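You operate a simulated robot arm through the tools that you are given. There is no shell and no other tool.

You run a simulated robot arm. Do the job below in one go: nothing can be reset, and whatever is moved stays where it is left.

Task
Put things in order on the top of the roll bench. At the end: the yellow tape measure stands where the silver spacer stood; the silver spacer is on the white name plate (marked "GUARD"); the brown felt dauber stands on top of the green rubber star; the yellow thread cap stands on top of the blue box of shims; whatever was shut is shut again. Leave all else as you found it, and nothing knocked over.

It is judged by the outcome, as a careful person would: the job done as asked, and still so three seconds after it is handed in. It fails if anything else is knocked over, pushed out of place, dropped, spilled or broken. A push-on lid holds only when it is set on centred and level and pressed home; a screw cap is set on level and turned clockwise until tight.

Robot
A 7-joint arm with a two-finger gripper, fixed in place. Base frame: the origin is at the foot of the arm, x ahead of it, y to its left, z up; the work surface is at about z = 0. Units: mm, rad, N and s.
With the tool pointing down near the work surface it reaches from about 160 to 380 mm from the base axis. Its first joint turns from -1.257 to 1.257 rad. Payload 0.6 kg.
The tool frame sits at the grasp point between the pads (the TCP): z along the fingers, y along the line on which they close. The tips reach 22 mm beyond it. Largest opening 92 mm; the body of the gripper starts 65 mm behind the TCP.
Orientation is told as [roll, pitch, yaw] about the base's x, y, z axes, in that order, counted from this pose: with the fingers straight down and closing along the base's y, the tool's x points along the base's -x, its y along +y and its z along -z.

Tools
- The arm moves only by the tool servo_tool. Its arguments are lists of equal length, an entry for each row: "turn": the turn, a rotation vector about the base's x, y, z in rad, a list of three; "slide": the shift along the base's x, y, z in mm, a list of three; "jaw": the finger opening in mm, from 0 to 92. In form: {"turn": [[rx, ry, rz], ...], "slide": [[tx, ty, tz], ...], "jaw": [jaw, ...]}. A call has 1 to 20 rows; each row shifts and turns the commanded pose from where the row before left it. Each row takes 0.2 s and may step no farther than 50 mm and 0.15 rad from the row before; otherwise, or with a gripper value out of range, the whole call is refused. Where a pose cannot be reached the arm comes as near as it can. A force on the tool above 40 N (or 10 N above the force at the start of the call, whichever is more), or a blocked arm, ends the call early, and 0.2 s more pass. Each finger halts on what it meets, pressing with about 24 N; the grip force reading is that of the motor and also rises with nothing between the fingers. The clock runs only during rows and for 0.2 s after the last one: add rows that do not move to give the fingers time. It gives the time, the measured TCP pose, the force on the tool (base axes), the opening and the grip force at its end, in the units of the frame above (readings bear some noise), with the torque about the TCP (base axes, N m) and any sound that the robot's microphone picked up.
- Cameras (640 x 400 px; columns grow to the right, rows downward): "scene" is fixed at [44, -268.9, 395.7]; the picture's right is [0.86, -0.51, 0.00], its down [-0.33, -0.55, -0.77] and it looks along [0.39, 0.66, -0.64] (base axes); focal length 214 px, centre (320, 200). "wrist" rides on the gripper at [71, 19, -102] in the tool frame; the picture's right is [-0.26, 0.97, 0.00], its down [-0.75, -0.20, -0.63] and it looks along [-0.60, -0.16, 0.78] (tool axes); focal length 280 px, centre (320, 200). There is no depth. A picture from a camera that has moved, and an enlarged one, comes with that camera's place and axes in the base frame and with its lens.
- get_image(camera): a new picture of that camera. The clock stands still meanwhile.
- zoom(camera, box): a new picture of the part [left, top, right, bottom] of that camera's present view, enlarged. The clock stands still meanwhile.
- finish_job(): hands the job in; it is judged then, once.

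Places have to be worked out from the pictures, the camera data and where the tool is seen. Open the gripper and draw the arm clear of the work before you hand the job in, unless the task says otherwise.

The tools are called after "Request:" by a JSON object that holds its "name" and its "arguments". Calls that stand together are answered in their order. servo_tool: Moves the arm, as the interface text tells. Its arguments: {"type":"object","properties":{"turn":{"type":"array"},"slide":{"type":"array"},"jaw":{"type":"array"}},"required":["turn","slide","jaw"]} The other tools are called the same way: get_image (camera) takes a picture; zoom (camera, box) takes an enlarged picture of a part of a camera's view; finish_job () hands the job in.

At the start:

```text
time_s: 0.0
position: [193.4, 62.0, 332.8]
tool_rot: [0.001, 0.001, -0.002]
contact_force: [0.5, 0.3, -0.1]
wrist_torque: [0.02, 0.01, -0.01]
opening: 92.2
grasp_force: 0.0
```

scene: 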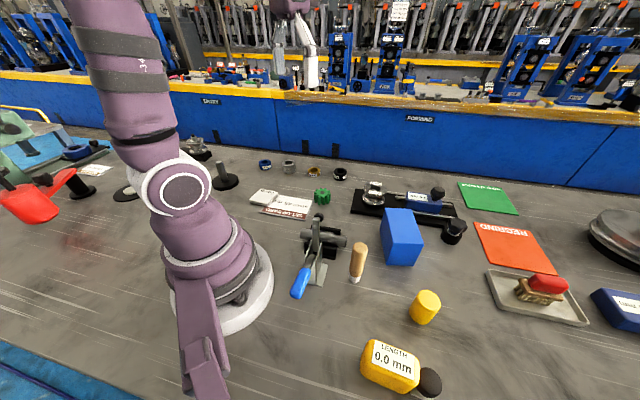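
wrist: 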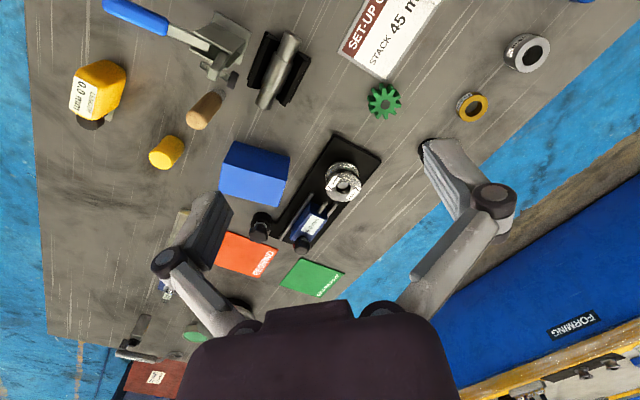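

I start by looking closer at the bench in both cameras to identify each object named in the task.

Request:
{"name": "zoom", "arguments": {"camera": "scene", "box": [230, 140, 470, 290]}}

Request:
{"name": "zoom", "arguments": {"camera": "scene", "box": [340, 250, 640, 400]}}

Request:
{"name": "zoom", "arguments": {"camera": "scene", "box": [440, 160, 640, 300]}}

Request:
{"name": "zoom", "arguments": {"camera": "scene", "box": [0, 100, 260, 260]}}

Request:
{"name": "zoom", "arguments": {"camera": "wrist", "box": [40, 0, 340, 190]}}

Request:
{"name": "zoom", "arguments": {"camera": "wrist", "box": [320, 0, 600, 180]}}

Request:
{"name": "zoom", "arguments": {"camera": "wrist", "box": [100, 130, 400, 380]}}

```text
2.67 times, centred on (350, 215) of scene
camera zoom: at [44.0, -268.9, 395.7], right [0.86, -0.51, 0.0], down [-0.33, -0.55, -0.77], along [0.39, 0.66, -0.64], focal length 572 px, centre (240, 160)
```

zoom: 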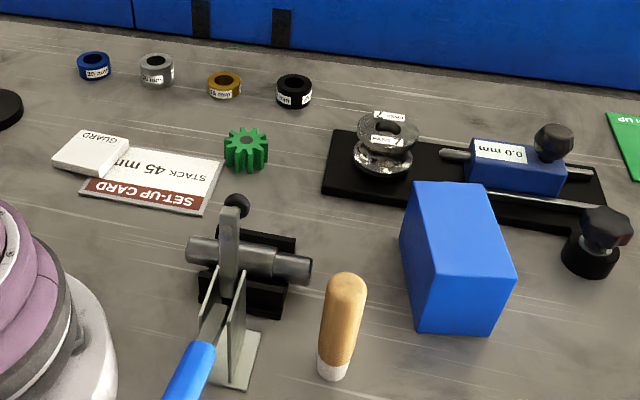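

```text
2.13 times, centred on (490, 325) of scene
camera zoom: at [44.0, -268.9, 395.7], right [0.86, -0.51, 0.0], down [-0.33, -0.55, -0.77], along [0.39, 0.66, -0.64], focal length 458 px, centre (-43, -67)
```

zoom: 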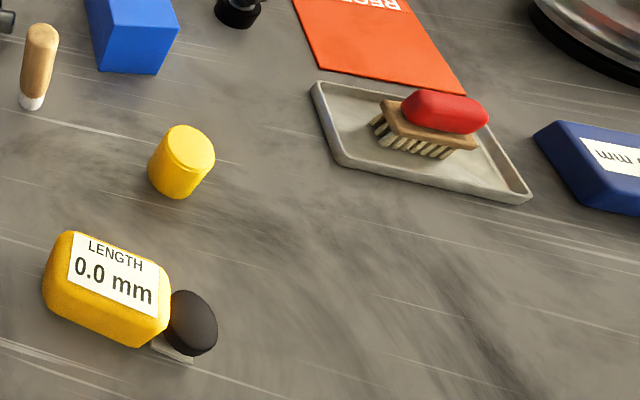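

```text
2.86 times, centred on (540, 230) of scene
camera zoom: at [44.0, -268.9, 395.7], right [0.86, -0.51, 0.0], down [-0.33, -0.55, -0.77], along [0.39, 0.66, -0.64], focal length 613 px, centre (-309, 114)
```

zoom: 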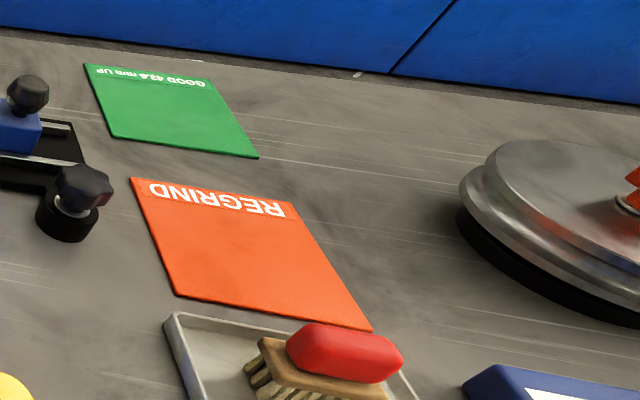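

```text
2.46 times, centred on (130, 180) of scene
camera zoom: at [44.0, -268.9, 395.7], right [0.86, -0.51, 0.0], down [-0.33, -0.55, -0.77], along [0.39, 0.66, -0.64], focal length 528 px, centre (788, 249)
```

zoom: 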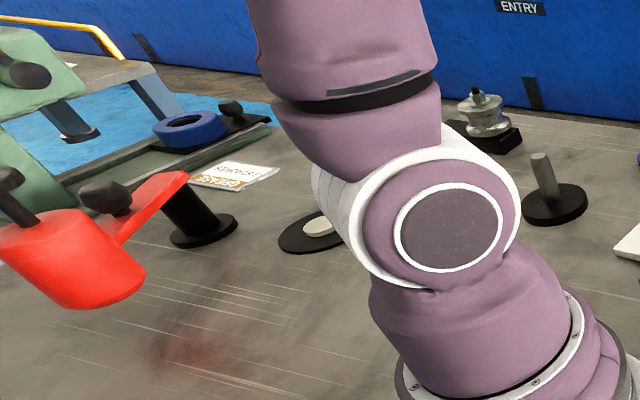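

```text
2.11 times, centred on (190, 95) of wrist
camera zoom: at [123.4, 80.3, 433.3], right [0.26, 0.97, 0.0], down [0.75, -0.2, 0.63], along [0.6, -0.16, -0.78], focal length 590 px, centre (594, 421)
```

zoom: 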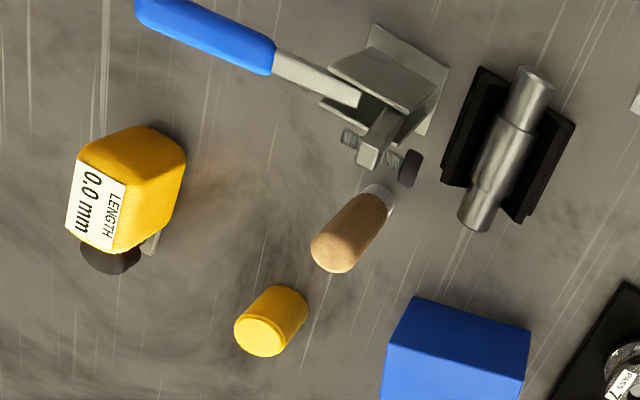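

```text
2.22 times, centred on (460, 90) of wrist
camera zoom: at [123.4, 80.3, 433.3], right [0.26, 0.97, 0.0], down [0.75, -0.2, 0.63], along [0.6, -0.16, -0.78], focal length 623 px, centre (9, 444)
```

zoom: 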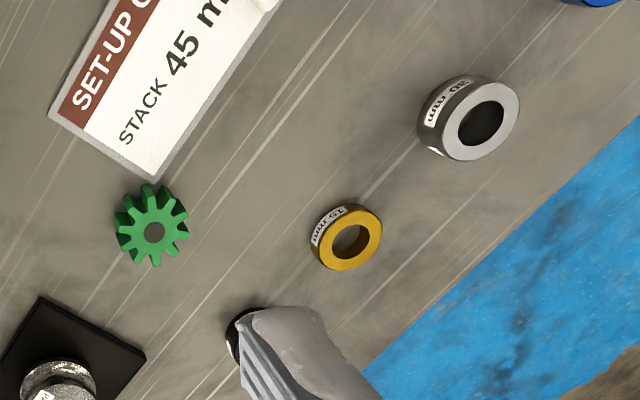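

```text
1.60 times, centred on (250, 255) of wrist
camera zoom: at [123.4, 80.3, 433.3], right [0.26, 0.97, 0.0], down [0.75, -0.2, 0.63], along [0.6, -0.16, -0.78], focal length 449 px, centre (432, 112)
```

zoom: 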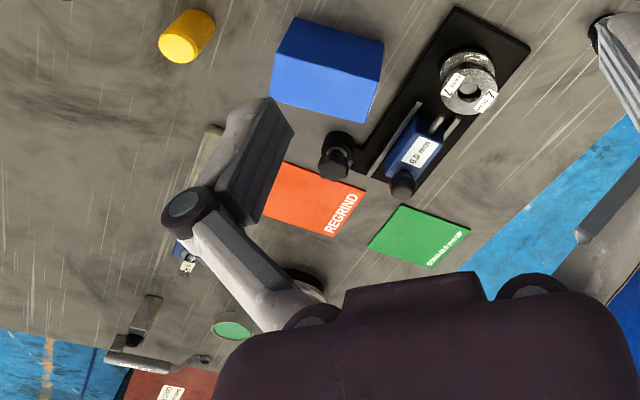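

The four spacers sit in an arc far out (silver about (275, 331)), the star near (293, 139), the dauber near (218, -105). I zoom further to identify the box of shims, the name plate and the tape measure's shape.

Request:
{"name": "zoom", "arguments": {"camera": "scene", "box": [240, 150, 340, 225]}}

Request:
{"name": "zoom", "arguments": {"camera": "scene", "box": [560, 250, 640, 350]}}

Request:
{"name": "zoom", "arguments": {"camera": "scene", "box": [350, 170, 470, 280]}}

Request:
{"name": "zoom", "arguments": {"camera": "scene", "box": [340, 320, 460, 400]}}

Request:
{"name": "zoom", "arguments": {"camera": "wrist", "box": [200, 110, 400, 260]}}

Request:
{"name": "zoom", "arguments": {"camera": "wrist", "box": [110, 200, 250, 390]}}

Request:
{"name": "zoom", "arguments": {"camera": "wrist", "box": [60, 50, 200, 180]}}

```text
5.33 times, centred on (290, 188) of scene
camera zoom: at [44.0, -268.9, 395.7], right [0.86, -0.51, 0.0], down [-0.33, -0.55, -0.77], along [0.39, 0.66, -0.64], focal length 1144 px, centre (480, 267)
```

zoom: 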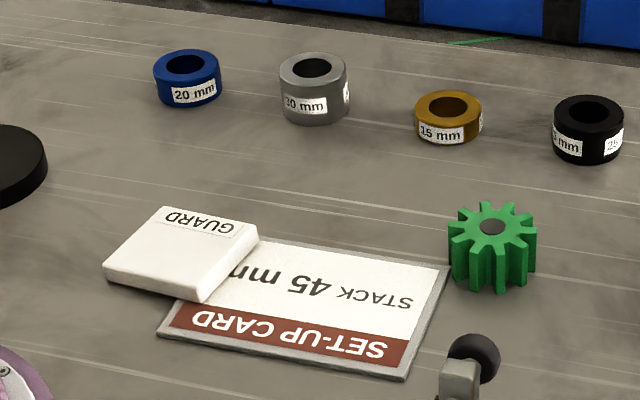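

```text
4.00 times, centred on (600, 300) of scene
camera zoom: at [44.0, -268.9, 395.7], right [0.86, -0.51, 0.0], down [-0.33, -0.55, -0.77], along [0.39, 0.66, -0.64], focal length 858 px, centre (-800, -200)
```

zoom: 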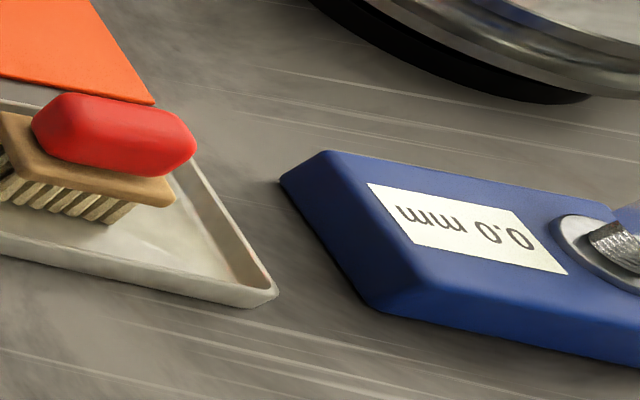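

```text
3.64 times, centred on (410, 225) of scene
camera zoom: at [44.0, -268.9, 395.7], right [0.86, -0.51, 0.0], down [-0.33, -0.55, -0.77], along [0.39, 0.66, -0.64], focal length 780 px, centre (-7, 109)
```

zoom: 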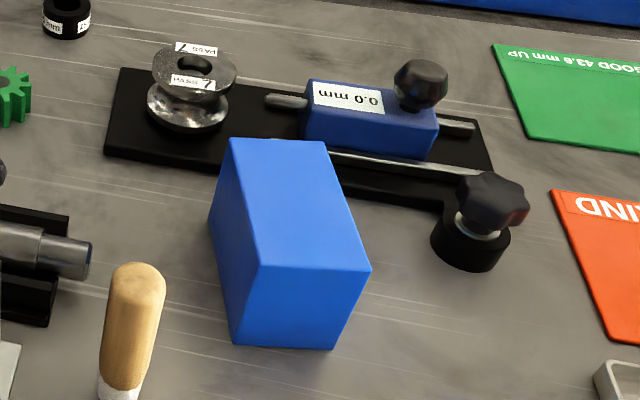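

```text
5.00 times, centred on (400, 360) of scene
camera zoom: at [44.0, -268.9, 395.7], right [0.86, -0.51, 0.0], down [-0.33, -0.55, -0.77], along [0.39, 0.66, -0.64], focal length 1072 px, centre (-80, -600)
```

zoom: 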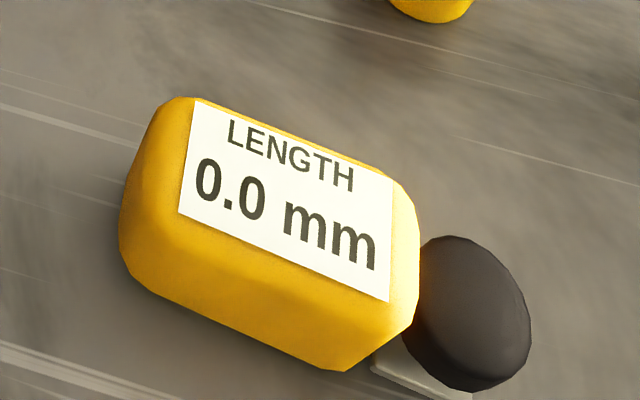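

```text
2.67 times, centred on (300, 185) of wrist
camera zoom: at [123.4, 80.3, 433.3], right [0.26, 0.97, 0.0], down [0.75, -0.2, 0.63], along [0.6, -0.16, -0.78], focal length 748 px, centre (373, 240)
```

zoom: 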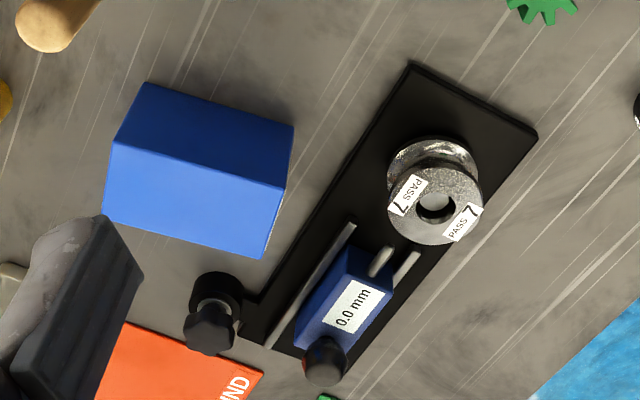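

```text
2.11 times, centred on (180, 295) of wrist
camera zoom: at [123.4, 80.3, 433.3], right [0.26, 0.97, 0.0], down [0.75, -0.2, 0.63], along [0.6, -0.16, -0.78], focal length 590 px, centre (615, 0)
```

zoom: 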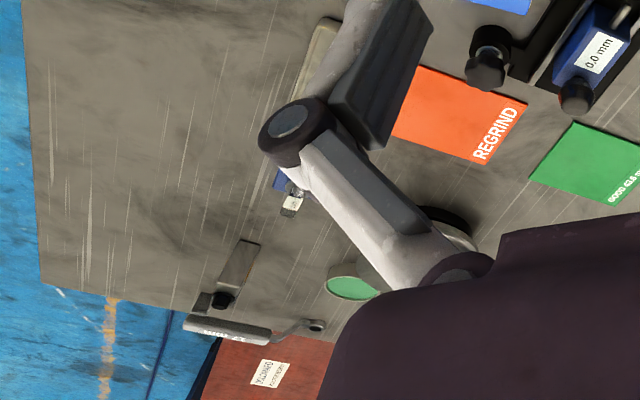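

```text
3.08 times, centred on (130, 115) of wrist
camera zoom: at [123.4, 80.3, 433.3], right [0.26, 0.97, 0.0], down [0.75, -0.2, 0.63], along [0.6, -0.16, -0.78], focal length 863 px, centre (905, 462)
```

zoom: 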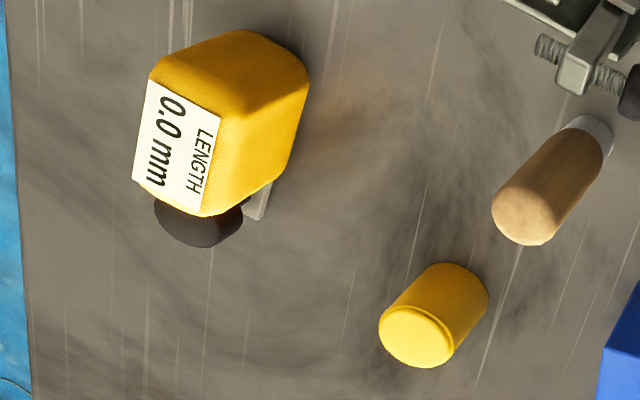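

The blue box (top about 57 x 100 mm, centre near (347, -92), height about 71) is the shim box, and the silver spacer is 30 mm high and about 44 mm wide. I now swing the arm towards the spacer side, high up, to look at the plate, star and spacer with the wrist camera.

Request:
{"name": "servo_tool", "arguments": {"turn": [[0, 0, 0.14], [0, 0, 0.14], [0, 0, 0.14], [0, 0, 0.14], [0, 0, 0.14], [0, 0, 0.14], [0, 0, 0]], "slide": [[-5, 20, -8], [-5, 20, -8], [-5, 20, -8], [-5, 20, -8], [-5, 20, -8], [-5, 20, -8], [0, 0, 0]], "jaw": [92, 92, 92, 92, 92, 92, 92]}}

Request:
{"name": "get_image", "arguments": {"camera": "wrist"}}

Request:
{"name": "get_image", "arguments": {"camera": "scene"}}

```text
time_s: 1.6
position: [163.7, 182.0, 283.5]
tool_rot: [0.0, 0.001, 0.843]
contact_force: [0.3, 0.1, -0.1]
wrist_torque: [-0.02, 0.0, 0.01]
opening: 92.1
grasp_force: 0.0
```

```text
taken
camera wrist: at [102.9, 140.4, 385.1], right [-0.55, 0.84, 0.0], down [0.65, 0.43, 0.63], along [0.52, 0.34, -0.78], focal length 280 px, centre (320, 200)
```

wrist: 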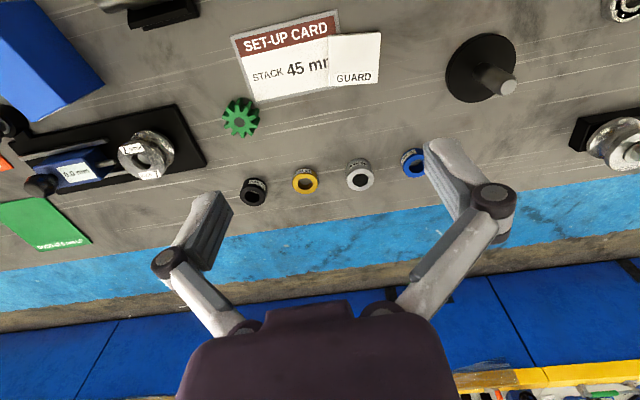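

```text
taken
```

scene: 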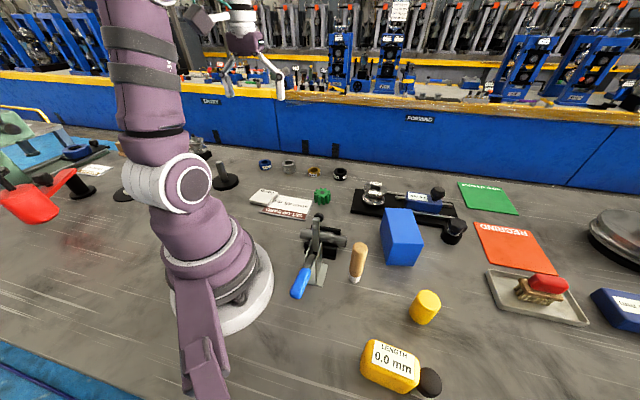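

The wrist view shows the spacers in a row (black, gold, silver, blue) and the name plate overlapping the set-up card. I zoom for detail.

Request:
{"name": "zoom", "arguments": {"camera": "wrist", "box": [210, 10, 410, 135]}}

Request:
{"name": "zoom", "arguments": {"camera": "wrist", "box": [220, 120, 440, 230]}}

```text
3.20 times, centred on (310, 72) of wrist
camera zoom: at [102.9, 140.4, 385.1], right [-0.55, 0.84, 0.0], down [0.65, 0.43, 0.63], along [0.52, 0.34, -0.78], focal length 897 px, centre (352, 608)
```

zoom: 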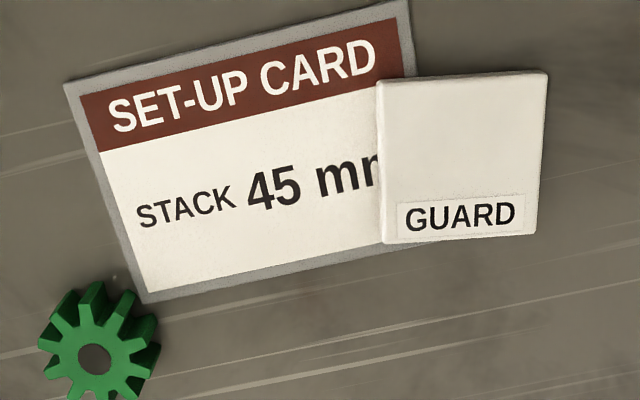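

```text
2.91 times, centred on (330, 175) of wrist
camera zoom: at [102.9, 140.4, 385.1], right [-0.55, 0.84, 0.0], down [0.65, 0.43, 0.63], along [0.52, 0.34, -0.78], focal length 816 px, centre (291, 273)
```

zoom: 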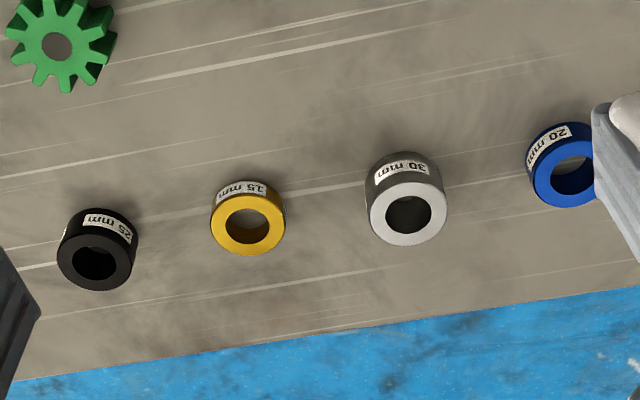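

The plate is about 62 x 57 mm, centred near (148, 221), partly over the set-up card, and the silver spacer is at about (272, 327), a radius of about 425. That is beyond the vertical reach, so I tilt the tool outward by about 0.45 rad and hover closer to test the reach.

Request:
{"name": "servo_tool", "arguments": {"turn": [[0, 0, 0.034], [0.115, -0.096, 0], [0.115, -0.096, 0], [0.115, -0.096, 0], [0, 0, 0], [0, 0, 0]], "slide": [[16, 22, -25], [16, 22, -25], [16, 22, -25], [16, 22, -25], [16, 22, -25], [0, 0, 0]], "jaw": [75, 75, 75, 75, 75, 75]}}

Request:
{"name": "get_image", "arguments": {"camera": "wrist"}}

Request:
{"name": "get_image", "arguments": {"camera": "scene"}}

```text
time_s: 3.0
position: [243.3, 292.9, 158.4]
tool_rot: [0.0, -0.45, 0.875]
contact_force: [0.1, -0.5, 0.5]
wrist_torque: [-0.02, 0.05, -0.01]
opening: 74.8
grasp_force: 0.1
```

```text
taken
camera wrist: at [158.9, 221.6, 219.7], right [-0.59, 0.8, 0.11], down [0.42, 0.18, 0.89], along [0.69, 0.57, -0.44], focal length 280 px, centre (320, 200)
```

wrist: 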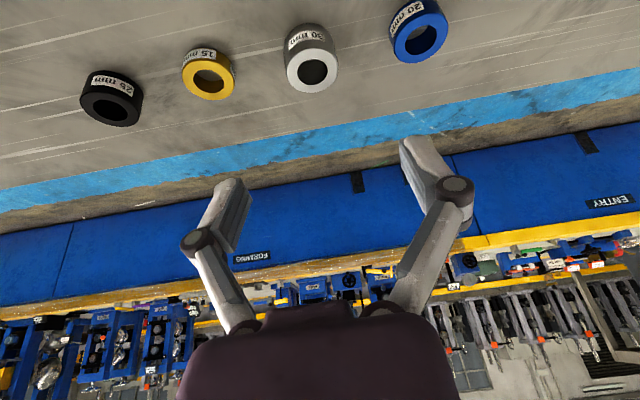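

```text
taken
```

scene: 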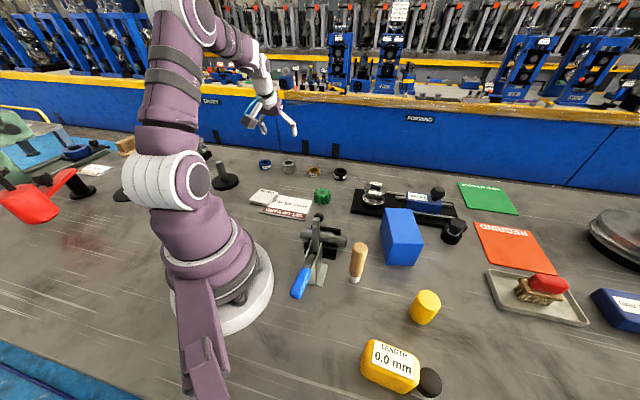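

The tilted pose is reached at radius 381 with z 158. I zoom in on the silver spacer to refine its position.

Request:
{"name": "zoom", "arguments": {"camera": "wrist", "box": [160, 0, 460, 130]}}

```text
2.13 times, centred on (310, 65) of wrist
camera zoom: at [158.9, 221.6, 219.7], right [-0.59, 0.8, 0.11], down [0.42, 0.18, 0.89], along [0.69, 0.57, -0.44], focal length 598 px, centre (341, 488)
```

zoom: 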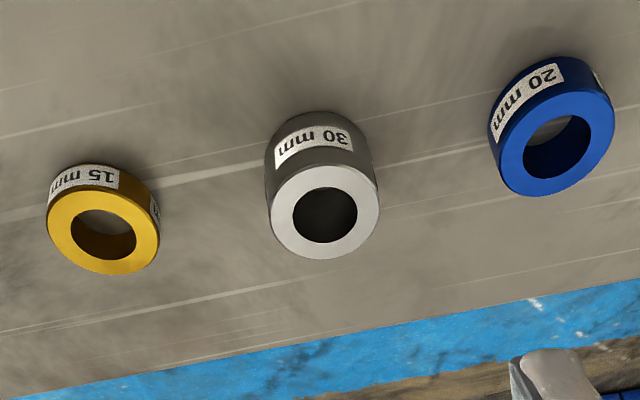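

The silver spacer's centre refines to (273, 325), 42 mm wide, 30 high. I move over it to z = 75 and check that the pose is reached.

Request:
{"name": "servo_tool", "arguments": {"turn": [[0, 0, 0], [0, 0, 0], [0, 0, 0], [0, 0, 0]], "slide": [[10, 10.7, -28], [10, 10.7, -28], [9.7, 10.7, -28], [0, 0, 0]], "jaw": [75, 75, 75, 75]}}

Request:
{"name": "get_image", "arguments": {"camera": "wrist"}}

Request:
{"name": "zoom", "arguments": {"camera": "scene", "box": [210, 100, 370, 220]}}

```text
time_s: 4.0
position: [273.7, 323.0, 75.1]
tool_rot: [-0.001, -0.449, 0.875]
contact_force: [-1.0, -0.6, -0.8]
wrist_torque: [-0.03, 0.0, -0.01]
opening: 74.9
grasp_force: 0.0
```

```text
taken
camera wrist: at [190.1, 252.2, 136.0], right [-0.59, 0.8, 0.11], down [0.42, 0.18, 0.89], along [0.69, 0.57, -0.44], focal length 280 px, centre (320, 200)
```

wrist: 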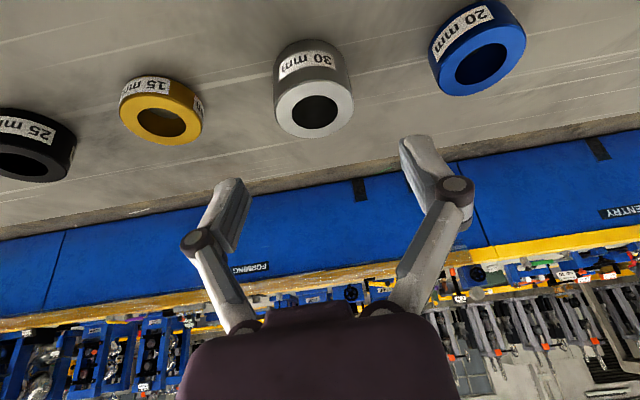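

```text
3.33 times, centred on (290, 160) of scene
camera zoom: at [44.0, -268.9, 395.7], right [0.86, -0.51, 0.0], down [-0.33, -0.55, -0.77], along [0.39, 0.66, -0.64], focal length 715 px, centre (420, 333)
```

zoom: 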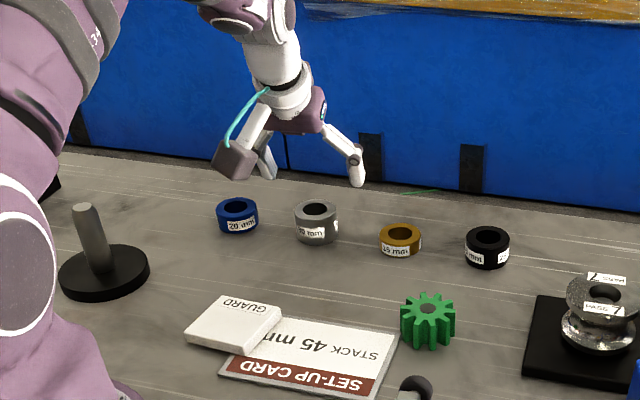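

Request:
{"name": "zoom", "arguments": {"camera": "wrist", "box": [220, 20, 420, 150]}}

Request:
{"name": "servo_tool", "arguments": {"turn": [[0, 0, 0], [0, 0, 0]], "slide": [[0, 0, 0], [0, 0, 0]], "jaw": [75, 75]}}

```text
3.08 times, centred on (320, 85) of wrist
camera zoom: at [190.1, 252.2, 136.0], right [-0.59, 0.8, 0.11], down [0.42, 0.18, 0.89], along [0.69, 0.57, -0.44], focal length 863 px, centre (320, 554)
```

zoom: 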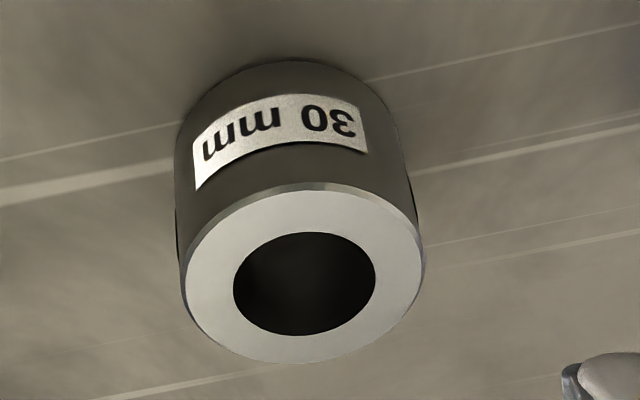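

```text
time_s: 4.6
position: [274.4, 322.0, 74.9]
tool_rot: [0.0, -0.448, 0.873]
contact_force: [0.2, -0.1, -0.7]
wrist_torque: [0.0, 0.02, -0.02]
opening: 74.9
grasp_force: 0.2
```

The pose holds at radius 423, and the spacer lies about 2–3 mm to the left of the TCP. I correct for that and go down to grasp height, z = 27.

Request:
{"name": "servo_tool", "arguments": {"turn": [[0, 0, 0], [0, 0, 0], [0, 0, 0], [0, 0, 0], [0, 0, 0]], "slide": [[-0.4, 0.6, -12], [-0.4, 0.6, -12], [-0.4, 0.6, -12], [-0.4, 0.6, -12], [0, 0, 0]], "jaw": [75, 75, 75, 75, 75]}}

Request:
{"name": "get_image", "arguments": {"camera": "wrist"}}

Request:
{"name": "zoom", "arguments": {"camera": "scene", "box": [230, 110, 360, 200]}}

```text
time_s: 5.8
position: [272.4, 324.8, 26.1]
tool_rot: [-0.001, -0.45, 0.875]
contact_force: [0.1, 0.5, 0.5]
wrist_torque: [0.0, 0.0, 0.03]
opening: 74.9
grasp_force: 0.1
```

```text
taken
camera wrist: at [188.1, 254.5, 87.3], right [-0.59, 0.8, 0.11], down [0.42, 0.18, 0.89], along [0.69, 0.57, -0.44], focal length 280 px, centre (320, 200)
```

wrist: 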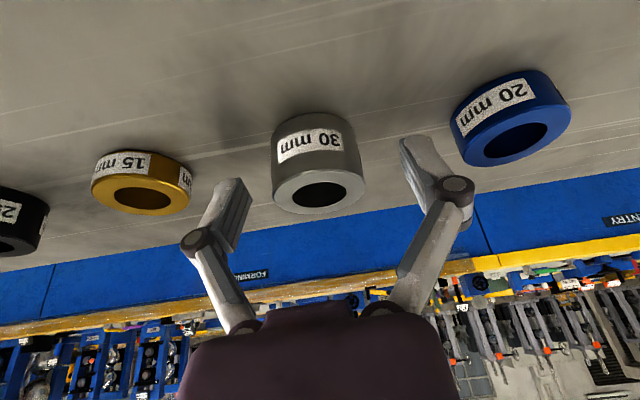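

```text
4.44 times, centred on (295, 155) of scene
camera zoom: at [44.0, -268.9, 395.7], right [0.86, -0.51, 0.0], down [-0.33, -0.55, -0.77], along [0.39, 0.66, -0.64], focal length 953 px, centre (431, 400)
```

zoom: 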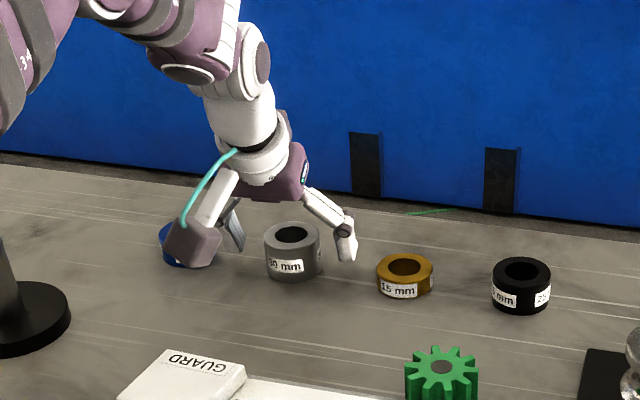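

The spacer is centred between the fingers (TCP projects at (320, 185), the ring's top at about (318, 190)). I close on it.

Request:
{"name": "servo_tool", "arguments": {"turn": [[0, 0, 0], [0, 0, 0], [0, 0, 0], [0, 0, 0], [0, 0, 0], [0, 0, 0]], "slide": [[0, 0, 0], [0, 0, 0], [0, 0, 0], [0, 0, 0], [0, 0, 0], [0, 0, 0]], "jaw": [60, 50, 44, 38, 34, 34]}}

Request:
{"name": "get_image", "arguments": {"camera": "wrist"}}

```text
time_s: 7.2
position: [271.2, 324.9, 27.1]
tool_rot: [0.001, -0.448, 0.874]
contact_force: [1.3, -1.8, 3.5]
wrist_torque: [-0.09, 0.03, -0.03]
opening: 42.1
grasp_force: 23.4
```

```text
taken
camera wrist: at [188.2, 254.4, 87.5], right [-0.59, 0.8, 0.11], down [0.42, 0.18, 0.89], along [0.69, 0.57, -0.44], focal length 280 px, centre (320, 200)
```

wrist: 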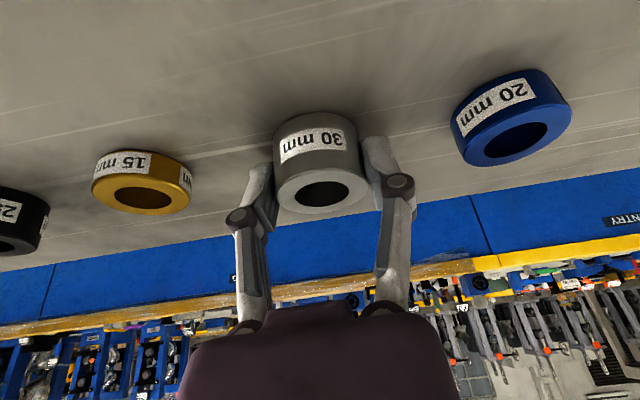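

The spacer is gripped (opening 42.1) with its original centre at about (272.3, 325.5), which I note for the tape measure. I lift it straight up.

Request:
{"name": "servo_tool", "arguments": {"turn": [[0, 0, 0], [0, 0, 0], [0, 0, 0], [0, 0, 0], [0, 0, 0]], "slide": [[0, 0, 8], [0, 0, 15], [0, 0, 20], [0, 0, 25], [0, 0, 0]], "jaw": [34, 34, 34, 34, 34]}}

Request:
{"name": "get_image", "arguments": {"camera": "wrist"}}

Request:
{"name": "zoom", "arguments": {"camera": "scene", "box": [210, 90, 370, 220]}}

```text
time_s: 8.4
position: [272.4, 326.4, 92.6]
tool_rot: [0.0, -0.449, 0.874]
contact_force: [-0.4, 0.0, -1.7]
wrist_torque: [-0.01, 0.0, -0.03]
opening: 41.8
grasp_force: 23.4
```

```text
taken
camera wrist: at [188.8, 255.0, 154.6], right [-0.59, 0.8, 0.11], down [0.42, 0.18, 0.89], along [0.69, 0.57, -0.44], focal length 280 px, centre (320, 200)
```

wrist: 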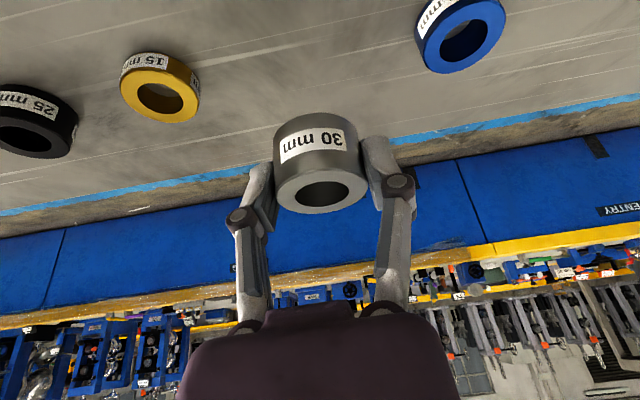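

```text
3.08 times, centred on (290, 155) of scene
camera zoom: at [44.0, -268.9, 395.7], right [0.86, -0.51, 0.0], down [-0.33, -0.55, -0.77], along [0.39, 0.66, -0.64], focal length 660 px, centre (412, 338)
```

zoom: 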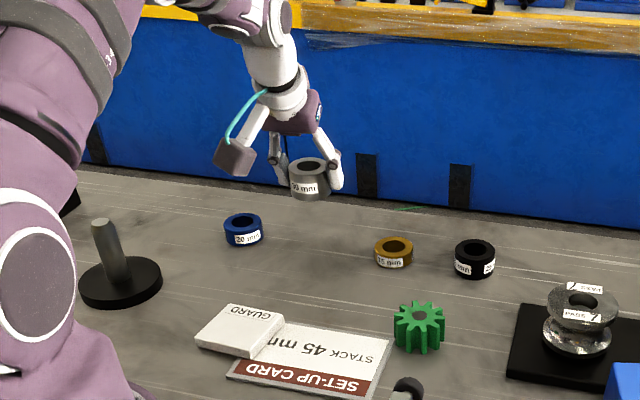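

The spacer is held level; its base is about 26.6 mm below the TCP. I zoom on the plate to measure its top height.

Request:
{"name": "zoom", "arguments": {"camera": "scene", "box": [245, 180, 315, 225]}}

```text
8.89 times, centred on (280, 202) of scene
camera zoom: at [44.0, -268.9, 395.7], right [0.86, -0.51, 0.0], down [-0.33, -0.55, -0.77], along [0.39, 0.66, -0.64], focal length 1906 px, centre (676, 178)
```

zoom: 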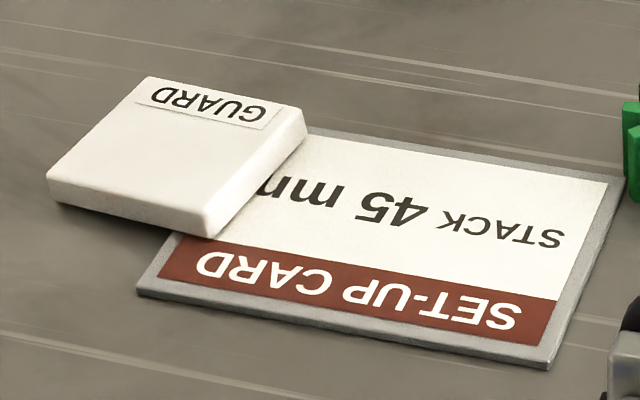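

The plate is about 10 mm thick and overlaps the roughly 3 mm thick card. I carry the spacer to hover over the plate at z = 115 and look down at it.

Request:
{"name": "servo_tool", "arguments": {"turn": [[0, 0, 0.022], [0, 0, 0.021], [0, 0, 0.021], [0, 0, 0.021], [0, 0, 0.021], [0, 0, 0]], "slide": [[-24.8, -20.9, 5], [-24.8, -20.9, 5], [-24.8, -20.9, 4], [-24.8, -20.9, 4], [-24.8, -20.9, 4], [0, 0, 0]], "jaw": [34, 34, 34, 34, 34, 34]}}

Request:
{"name": "get_image", "arguments": {"camera": "wrist"}}

Request:
{"name": "zoom", "arguments": {"camera": "scene", "box": [200, 130, 330, 230]}}

```text
time_s: 9.8
position: [148.4, 223.7, 116.6]
tool_rot: [0.0, -0.45, 0.981]
contact_force: [0.0, 0.0, -1.8]
wrist_torque: [0.01, 0.0, -0.01]
opening: 41.7
grasp_force: 24.3
```

```text
taken
camera wrist: at [72.5, 144.2, 177.2], right [-0.67, 0.73, 0.11], down [0.4, 0.22, 0.89], along [0.63, 0.64, -0.44], focal length 280 px, centre (320, 200)
```

wrist: 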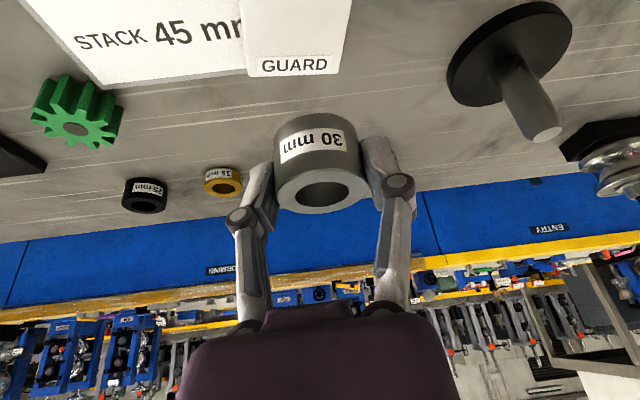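

```text
4.00 times, centred on (265, 180) of scene
camera zoom: at [43.9, -268.9, 395.7], right [0.86, -0.51, 0.0], down [-0.33, -0.55, -0.77], along [0.39, 0.66, -0.64], focal length 858 px, centre (540, 280)
```

zoom: 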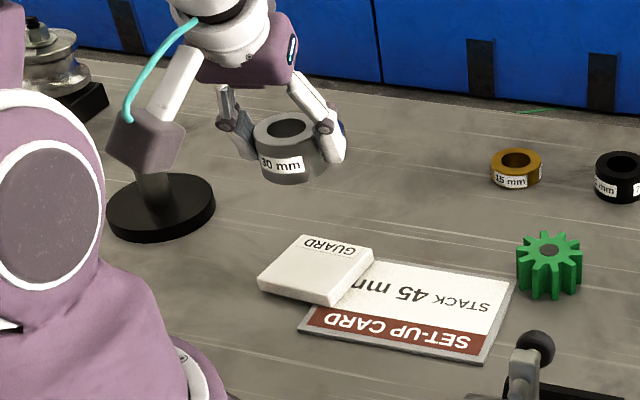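

The spacer hovers over the plate. I zoom in on the plate's edges to tell whether it lies level or tilts on the card's edge.

Request:
{"name": "zoom", "arguments": {"camera": "scene", "box": [245, 185, 295, 216]}}

Request:
{"name": "zoom", "arguments": {"camera": "wrist", "box": [220, 0, 380, 100]}}

```text
12.80 times, centred on (270, 200) of scene
camera zoom: at [43.9, -268.9, 395.7], right [0.86, -0.51, 0.0], down [-0.33, -0.55, -0.77], along [0.39, 0.66, -0.64], focal length 2745 px, centre (960, 194)
```

zoom: 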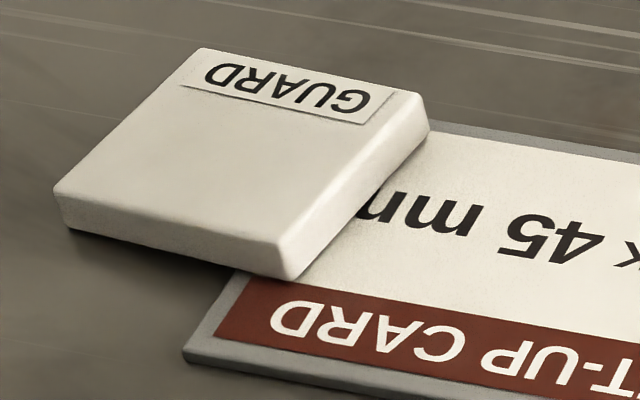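

```text
4.00 times, centred on (300, 50) of wrist
camera zoom: at [72.5, 144.2, 177.2], right [-0.67, 0.73, 0.11], down [0.4, 0.22, 0.89], along [0.63, 0.64, -0.44], focal length 1122 px, centre (400, 800)
```

zoom: 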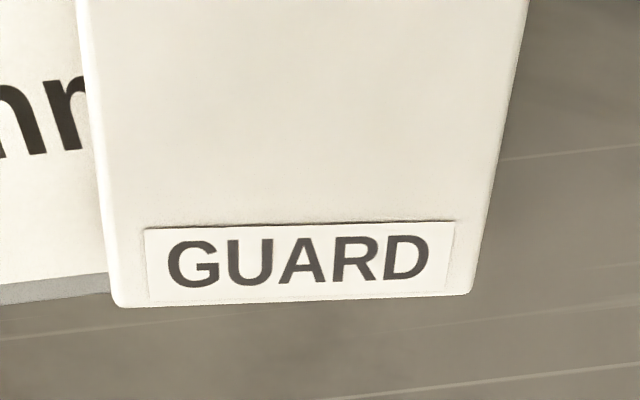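

The plate rests partly on the card edge (probably tilted a few degrees), with its centre near (147.5, 219.5) and top at about z 10–15. I aim at (146, 222), slightly toward the side off the card, and lower to just above it.

Request:
{"name": "servo_tool", "arguments": {"turn": [[0, 0, 0], [0, 0, 0], [0, 0, 0], [0, 0, 0], [0, 0, 0]], "slide": [[-2.6, -1.6, -15], [0, 0, -20], [0, 0, -20], [0, 0, -13], [0, 0, 0]], "jaw": [34, 34, 34, 34, 34]}}

Request:
{"name": "get_image", "arguments": {"camera": "wrist"}}

Request:
{"name": "zoom", "arguments": {"camera": "scene", "box": [225, 160, 315, 220]}}

```text
time_s: 11.0
position: [144.5, 221.5, 49.0]
tool_rot: [0.0, -0.449, 0.981]
contact_force: [0.4, 0.0, -1.9]
wrist_torque: [-0.02, 0.0, 0.02]
opening: 41.5
grasp_force: 24.2
```

```text
taken
camera wrist: at [69.4, 142.2, 109.4], right [-0.67, 0.73, 0.11], down [0.4, 0.22, 0.89], along [0.63, 0.64, -0.44], focal length 280 px, centre (320, 200)
```

wrist: 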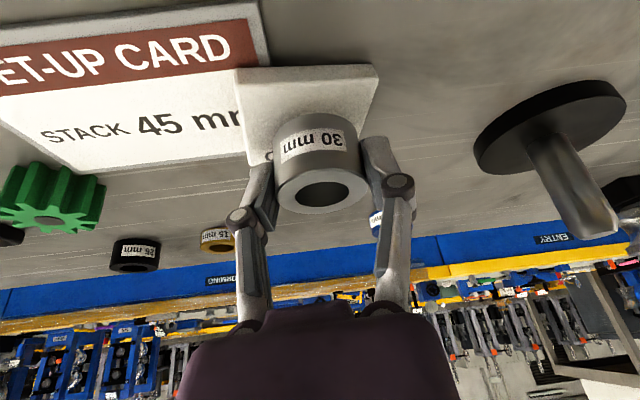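

```text
6.67 times, centred on (270, 190) of scene
camera zoom: at [44.0, -268.9, 395.7], right [0.86, -0.51, 0.0], down [-0.33, -0.55, -0.77], along [0.39, 0.66, -0.64], focal length 1430 px, centre (653, 267)
```

zoom: 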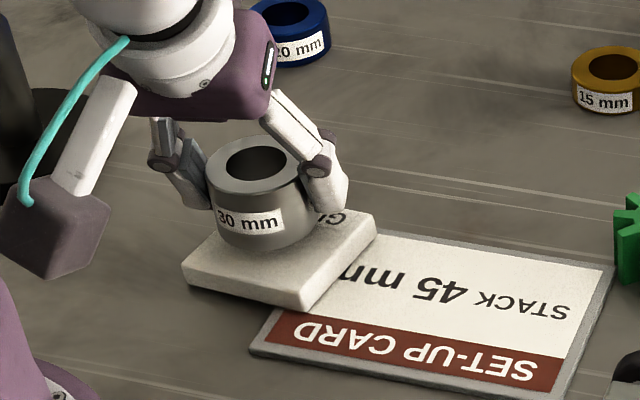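

Aligned over the plate; the spacer bottom is about 7–10 mm above it. I lower in small steps and watch the vertical force.

Request:
{"name": "servo_tool", "arguments": {"turn": [[0, 0, 0], [0, 0, 0], [0, 0, 0]], "slide": [[0, 0, -3], [0, 0, -2], [0, 0, 0]], "jaw": [34, 34, 34]}}

Request:
{"name": "servo_tool", "arguments": {"turn": [[0, 0, 0], [0, 0, 0]], "slide": [[0, 0, -1.5], [0, 0, 0]], "jaw": [34, 34]}}

```text
time_s: 11.8
position: [145.9, 220.3, 44.5]
tool_rot: [0.002, -0.451, 0.981]
contact_force: [1.0, 0.8, -2.8]
wrist_torque: [-0.02, 0.02, -0.01]
opening: 41.7
grasp_force: 23.9
```

```text
time_s: 12.4
position: [145.8, 220.2, 41.5]
tool_rot: [0.001, -0.45, 0.981]
contact_force: [-2.6, 0.7, 9.2]
wrist_torque: [-0.11, 0.02, 0.0]
opening: 41.5
grasp_force: 24.2
```

Contact: about 11 N at TCP z ≈ 41.5–42. I look before deciding whether to release here.

Request:
{"name": "zoom", "arguments": {"camera": "scene", "box": [235, 170, 305, 215]}}

Request:
{"name": "zoom", "arguments": {"camera": "wrist", "box": [210, 40, 430, 230]}}

```text
8.89 times, centred on (270, 192) of scene
camera zoom: at [43.9, -268.9, 395.7], right [0.86, -0.51, 0.0], down [-0.33, -0.55, -0.77], along [0.39, 0.66, -0.64], focal length 1906 px, centre (764, 267)
```

zoom: 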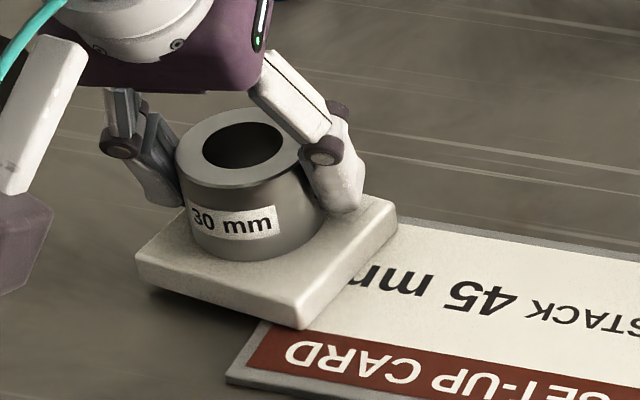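

```text
2.11 times, centred on (320, 135) of wrist
camera zoom: at [70.6, 141.3, 102.9], right [-0.67, 0.73, 0.12], down [0.4, 0.22, 0.89], along [0.63, 0.64, -0.44], focal length 590 px, centre (320, 337)
```

zoom: 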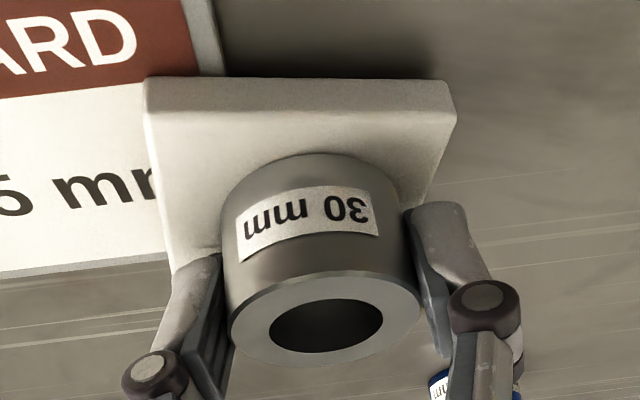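

The spacer sits on the plate, centred as planned. I ease the pressure by 0.5 mm and open the fingers moderately.

Request:
{"name": "servo_tool", "arguments": {"turn": [[0, 0, 0], [0, 0, 0], [0, 0, 0], [0, 0, 0], [0, 0, 0]], "slide": [[0, 0, 0.7], [0, 0, 0], [0, 0, 0], [0, 0, 0], [0, 0, 0]], "jaw": [34, 44, 50, 56, 58]}}

Request:
{"name": "zoom", "arguments": {"camera": "scene", "box": [235, 170, 305, 215]}}

Request:
{"name": "zoom", "arguments": {"camera": "wrist", "box": [210, 40, 430, 230]}}

```text
time_s: 13.6
position: [146.2, 220.7, 42.7]
tool_rot: [0.0, -0.448, 0.982]
contact_force: [0.6, 0.3, -0.1]
wrist_torque: [-0.03, 0.0, -0.04]
opening: 58.0
grasp_force: 0.1
```

```text
8.89 times, centred on (270, 192) of scene
camera zoom: at [44.0, -268.9, 395.7], right [0.86, -0.51, 0.0], down [-0.33, -0.55, -0.77], along [0.39, 0.66, -0.64], focal length 1906 px, centre (764, 267)
```

zoom: 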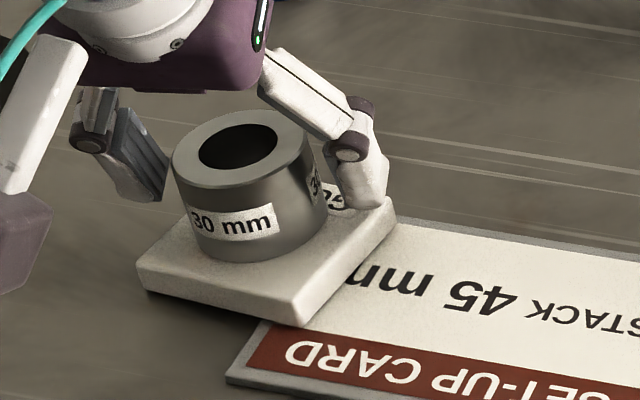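

```text
2.11 times, centred on (320, 135) of wrist
camera zoom: at [70.6, 141.3, 103.0], right [-0.67, 0.73, 0.11], down [0.4, 0.22, 0.89], along [0.63, 0.64, -0.44], focal length 590 px, centre (320, 337)
```

zoom: 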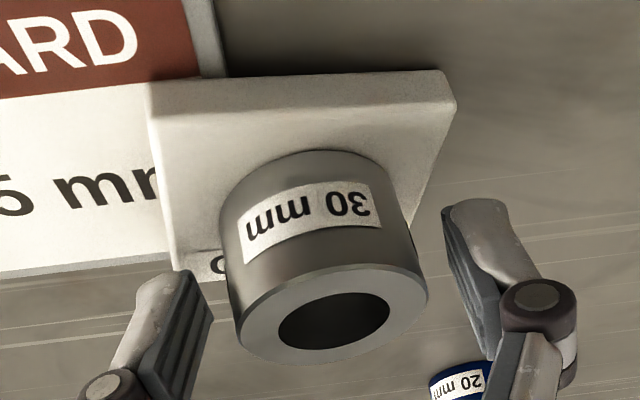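

The spacer rests on the plate (the plate lies with a slight slope on the card as before). I lift straight away from it and bring the tool back to vertical.

Request:
{"name": "servo_tool", "arguments": {"turn": [[0, 0, 0], [0, 0, 0], [0, 0, 0], [-0.1247, 0.0834, 0], [-0.1247, 0.0834, 0], [-0.1247, 0.0834, 0], [0, 0, 0]], "slide": [[0, 0, 15], [0, 0, 25], [0, 0, 30], [0, 0, 35], [0, 0, 35], [0, 0, 35], [0, 0, 0]], "jaw": [60, 60, 60, 75, 75, 75, 75]}}

Request:
{"name": "get_image", "arguments": {"camera": "wrist"}}

Request:
{"name": "zoom", "arguments": {"camera": "scene", "box": [210, 130, 350, 230]}}

```text
time_s: 15.2
position: [145.1, 220.1, 218.2]
tool_rot: [-0.001, 0.003, 0.978]
contact_force: [0.3, -0.3, -0.3]
wrist_torque: [0.01, 0.0, 0.01]
opening: 75.0
grasp_force: 0.0
```

```text
taken
camera wrist: at [90.6, 171.6, 320.6], right [-0.66, 0.76, 0.0], down [0.59, 0.51, 0.62], along [0.47, 0.41, -0.78], focal length 280 px, centre (320, 200)
```

wrist: 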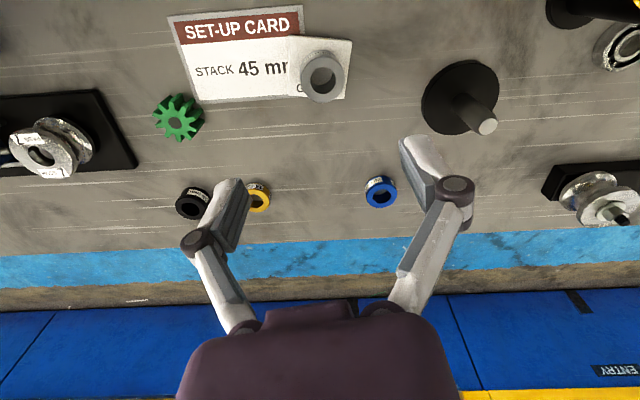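

```text
4.00 times, centred on (280, 180) of scene
camera zoom: at [44.0, -268.9, 395.7], right [0.86, -0.51, 0.0], down [-0.33, -0.55, -0.77], along [0.39, 0.66, -0.64], focal length 858 px, centre (480, 280)
```

zoom: 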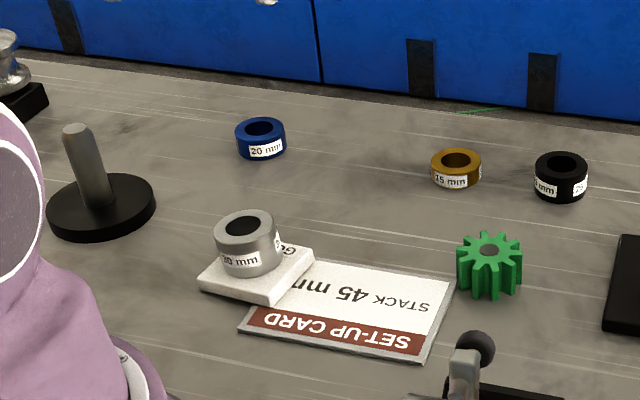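

The spacer stays on the plate. I take a close look at the star and the spacer for measurement from this vertical pose, then swing over to the tape measure.

Request:
{"name": "zoom", "arguments": {"camera": "wrist", "box": [130, 70, 230, 160]}}

Request:
{"name": "zoom", "arguments": {"camera": "wrist", "box": [270, 20, 370, 120]}}

Request:
{"name": "servo_tool", "arguments": {"turn": [[0, 0, -0.14], [0, 0, -0.14], [0, 0, -0.14], [0, 0, -0.14], [0, 0, -0.14], [0, 0, -0.14], [0, 0, -0.14], [0, 0, -0.14], [0, 0, -0.14], [0, 0, -0.14], [0, 0, -0.14], [0, 0, -0.14], [0, 0, -0.14], [0, 0, -0.14], [0, 0, 0]], "slide": [[27.9, -24.6, 0], [23.7, -27.8, 0], [19.5, -30.6, 0], [14.8, -32.8, 0], [10.0, -34.1, 0], [5.1, -34.9, 0], [0.1, -34.9, 0], [-4.7, -34.2, 0], [-9.4, -32.9, 0], [-13.8, -30.9, 0], [-17.7, -28.3, 0], [-21.4, -25.4, 0], [-24.5, -21.9, 0], [-27.0, -18.0, 0], [0, 0, 0]], "jaw": [75, 75, 75, 75, 75, 75, 75, 75, 75, 75, 75, 75, 75, 75, 75]}}

Request:
{"name": "get_image", "arguments": {"camera": "wrist"}}

Request:
{"name": "get_image", "arguments": {"camera": "scene"}}

```text
4.44 times, centred on (180, 115) of wrist
camera zoom: at [90.6, 171.6, 320.6], right [-0.66, 0.76, 0.0], down [0.59, 0.51, 0.62], along [0.47, 0.41, -0.78], focal length 1246 px, centre (942, 578)
```

zoom: 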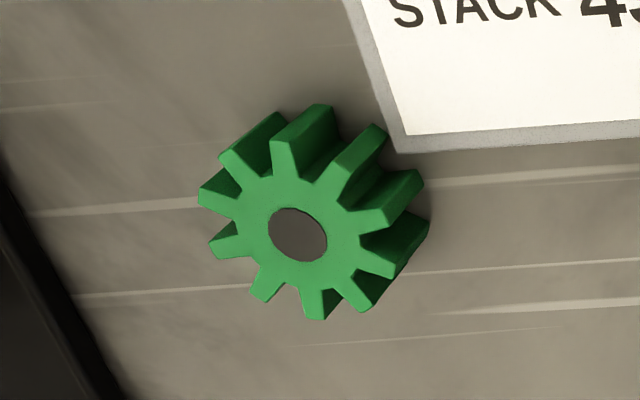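

```text
4.00 times, centred on (320, 70) of wrist
camera zoom: at [90.6, 171.6, 320.6], right [-0.66, 0.76, 0.0], down [0.59, 0.51, 0.62], along [0.47, 0.41, -0.78], focal length 1122 px, centre (320, 720)
```

zoom: 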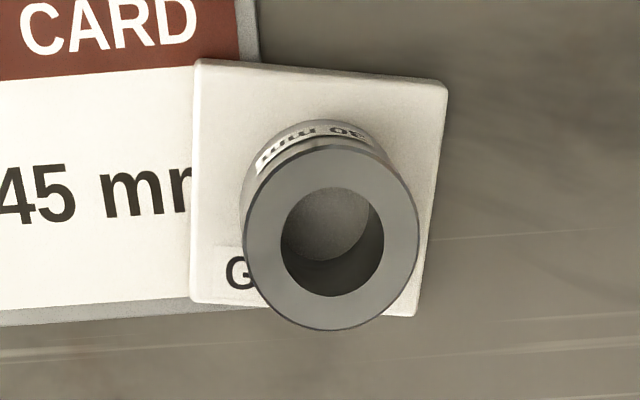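

```text
time_s: 18.4
position: [126.4, -187.7, 217.6]
tool_rot: [0.001, 0.0, -0.981]
contact_force: [0.0, -0.5, -0.1]
wrist_torque: [-0.01, -0.02, 0.02]
opening: 74.9
grasp_force: 0.2
```

```text
taken
camera wrist: at [103.3, -118.6, 320.3], right [0.95, 0.32, 0.0], down [0.25, -0.74, 0.62], along [0.2, -0.59, -0.78], focal length 280 px, centre (320, 200)
```

wrist: 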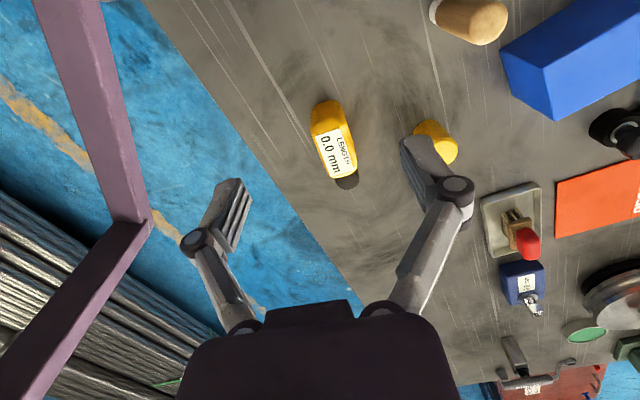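

```text
taken
```

scene: 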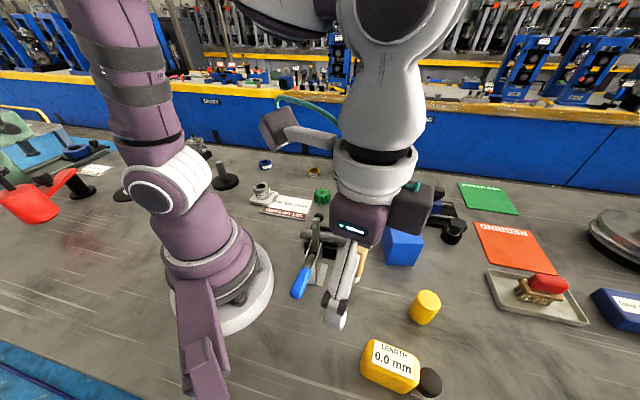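

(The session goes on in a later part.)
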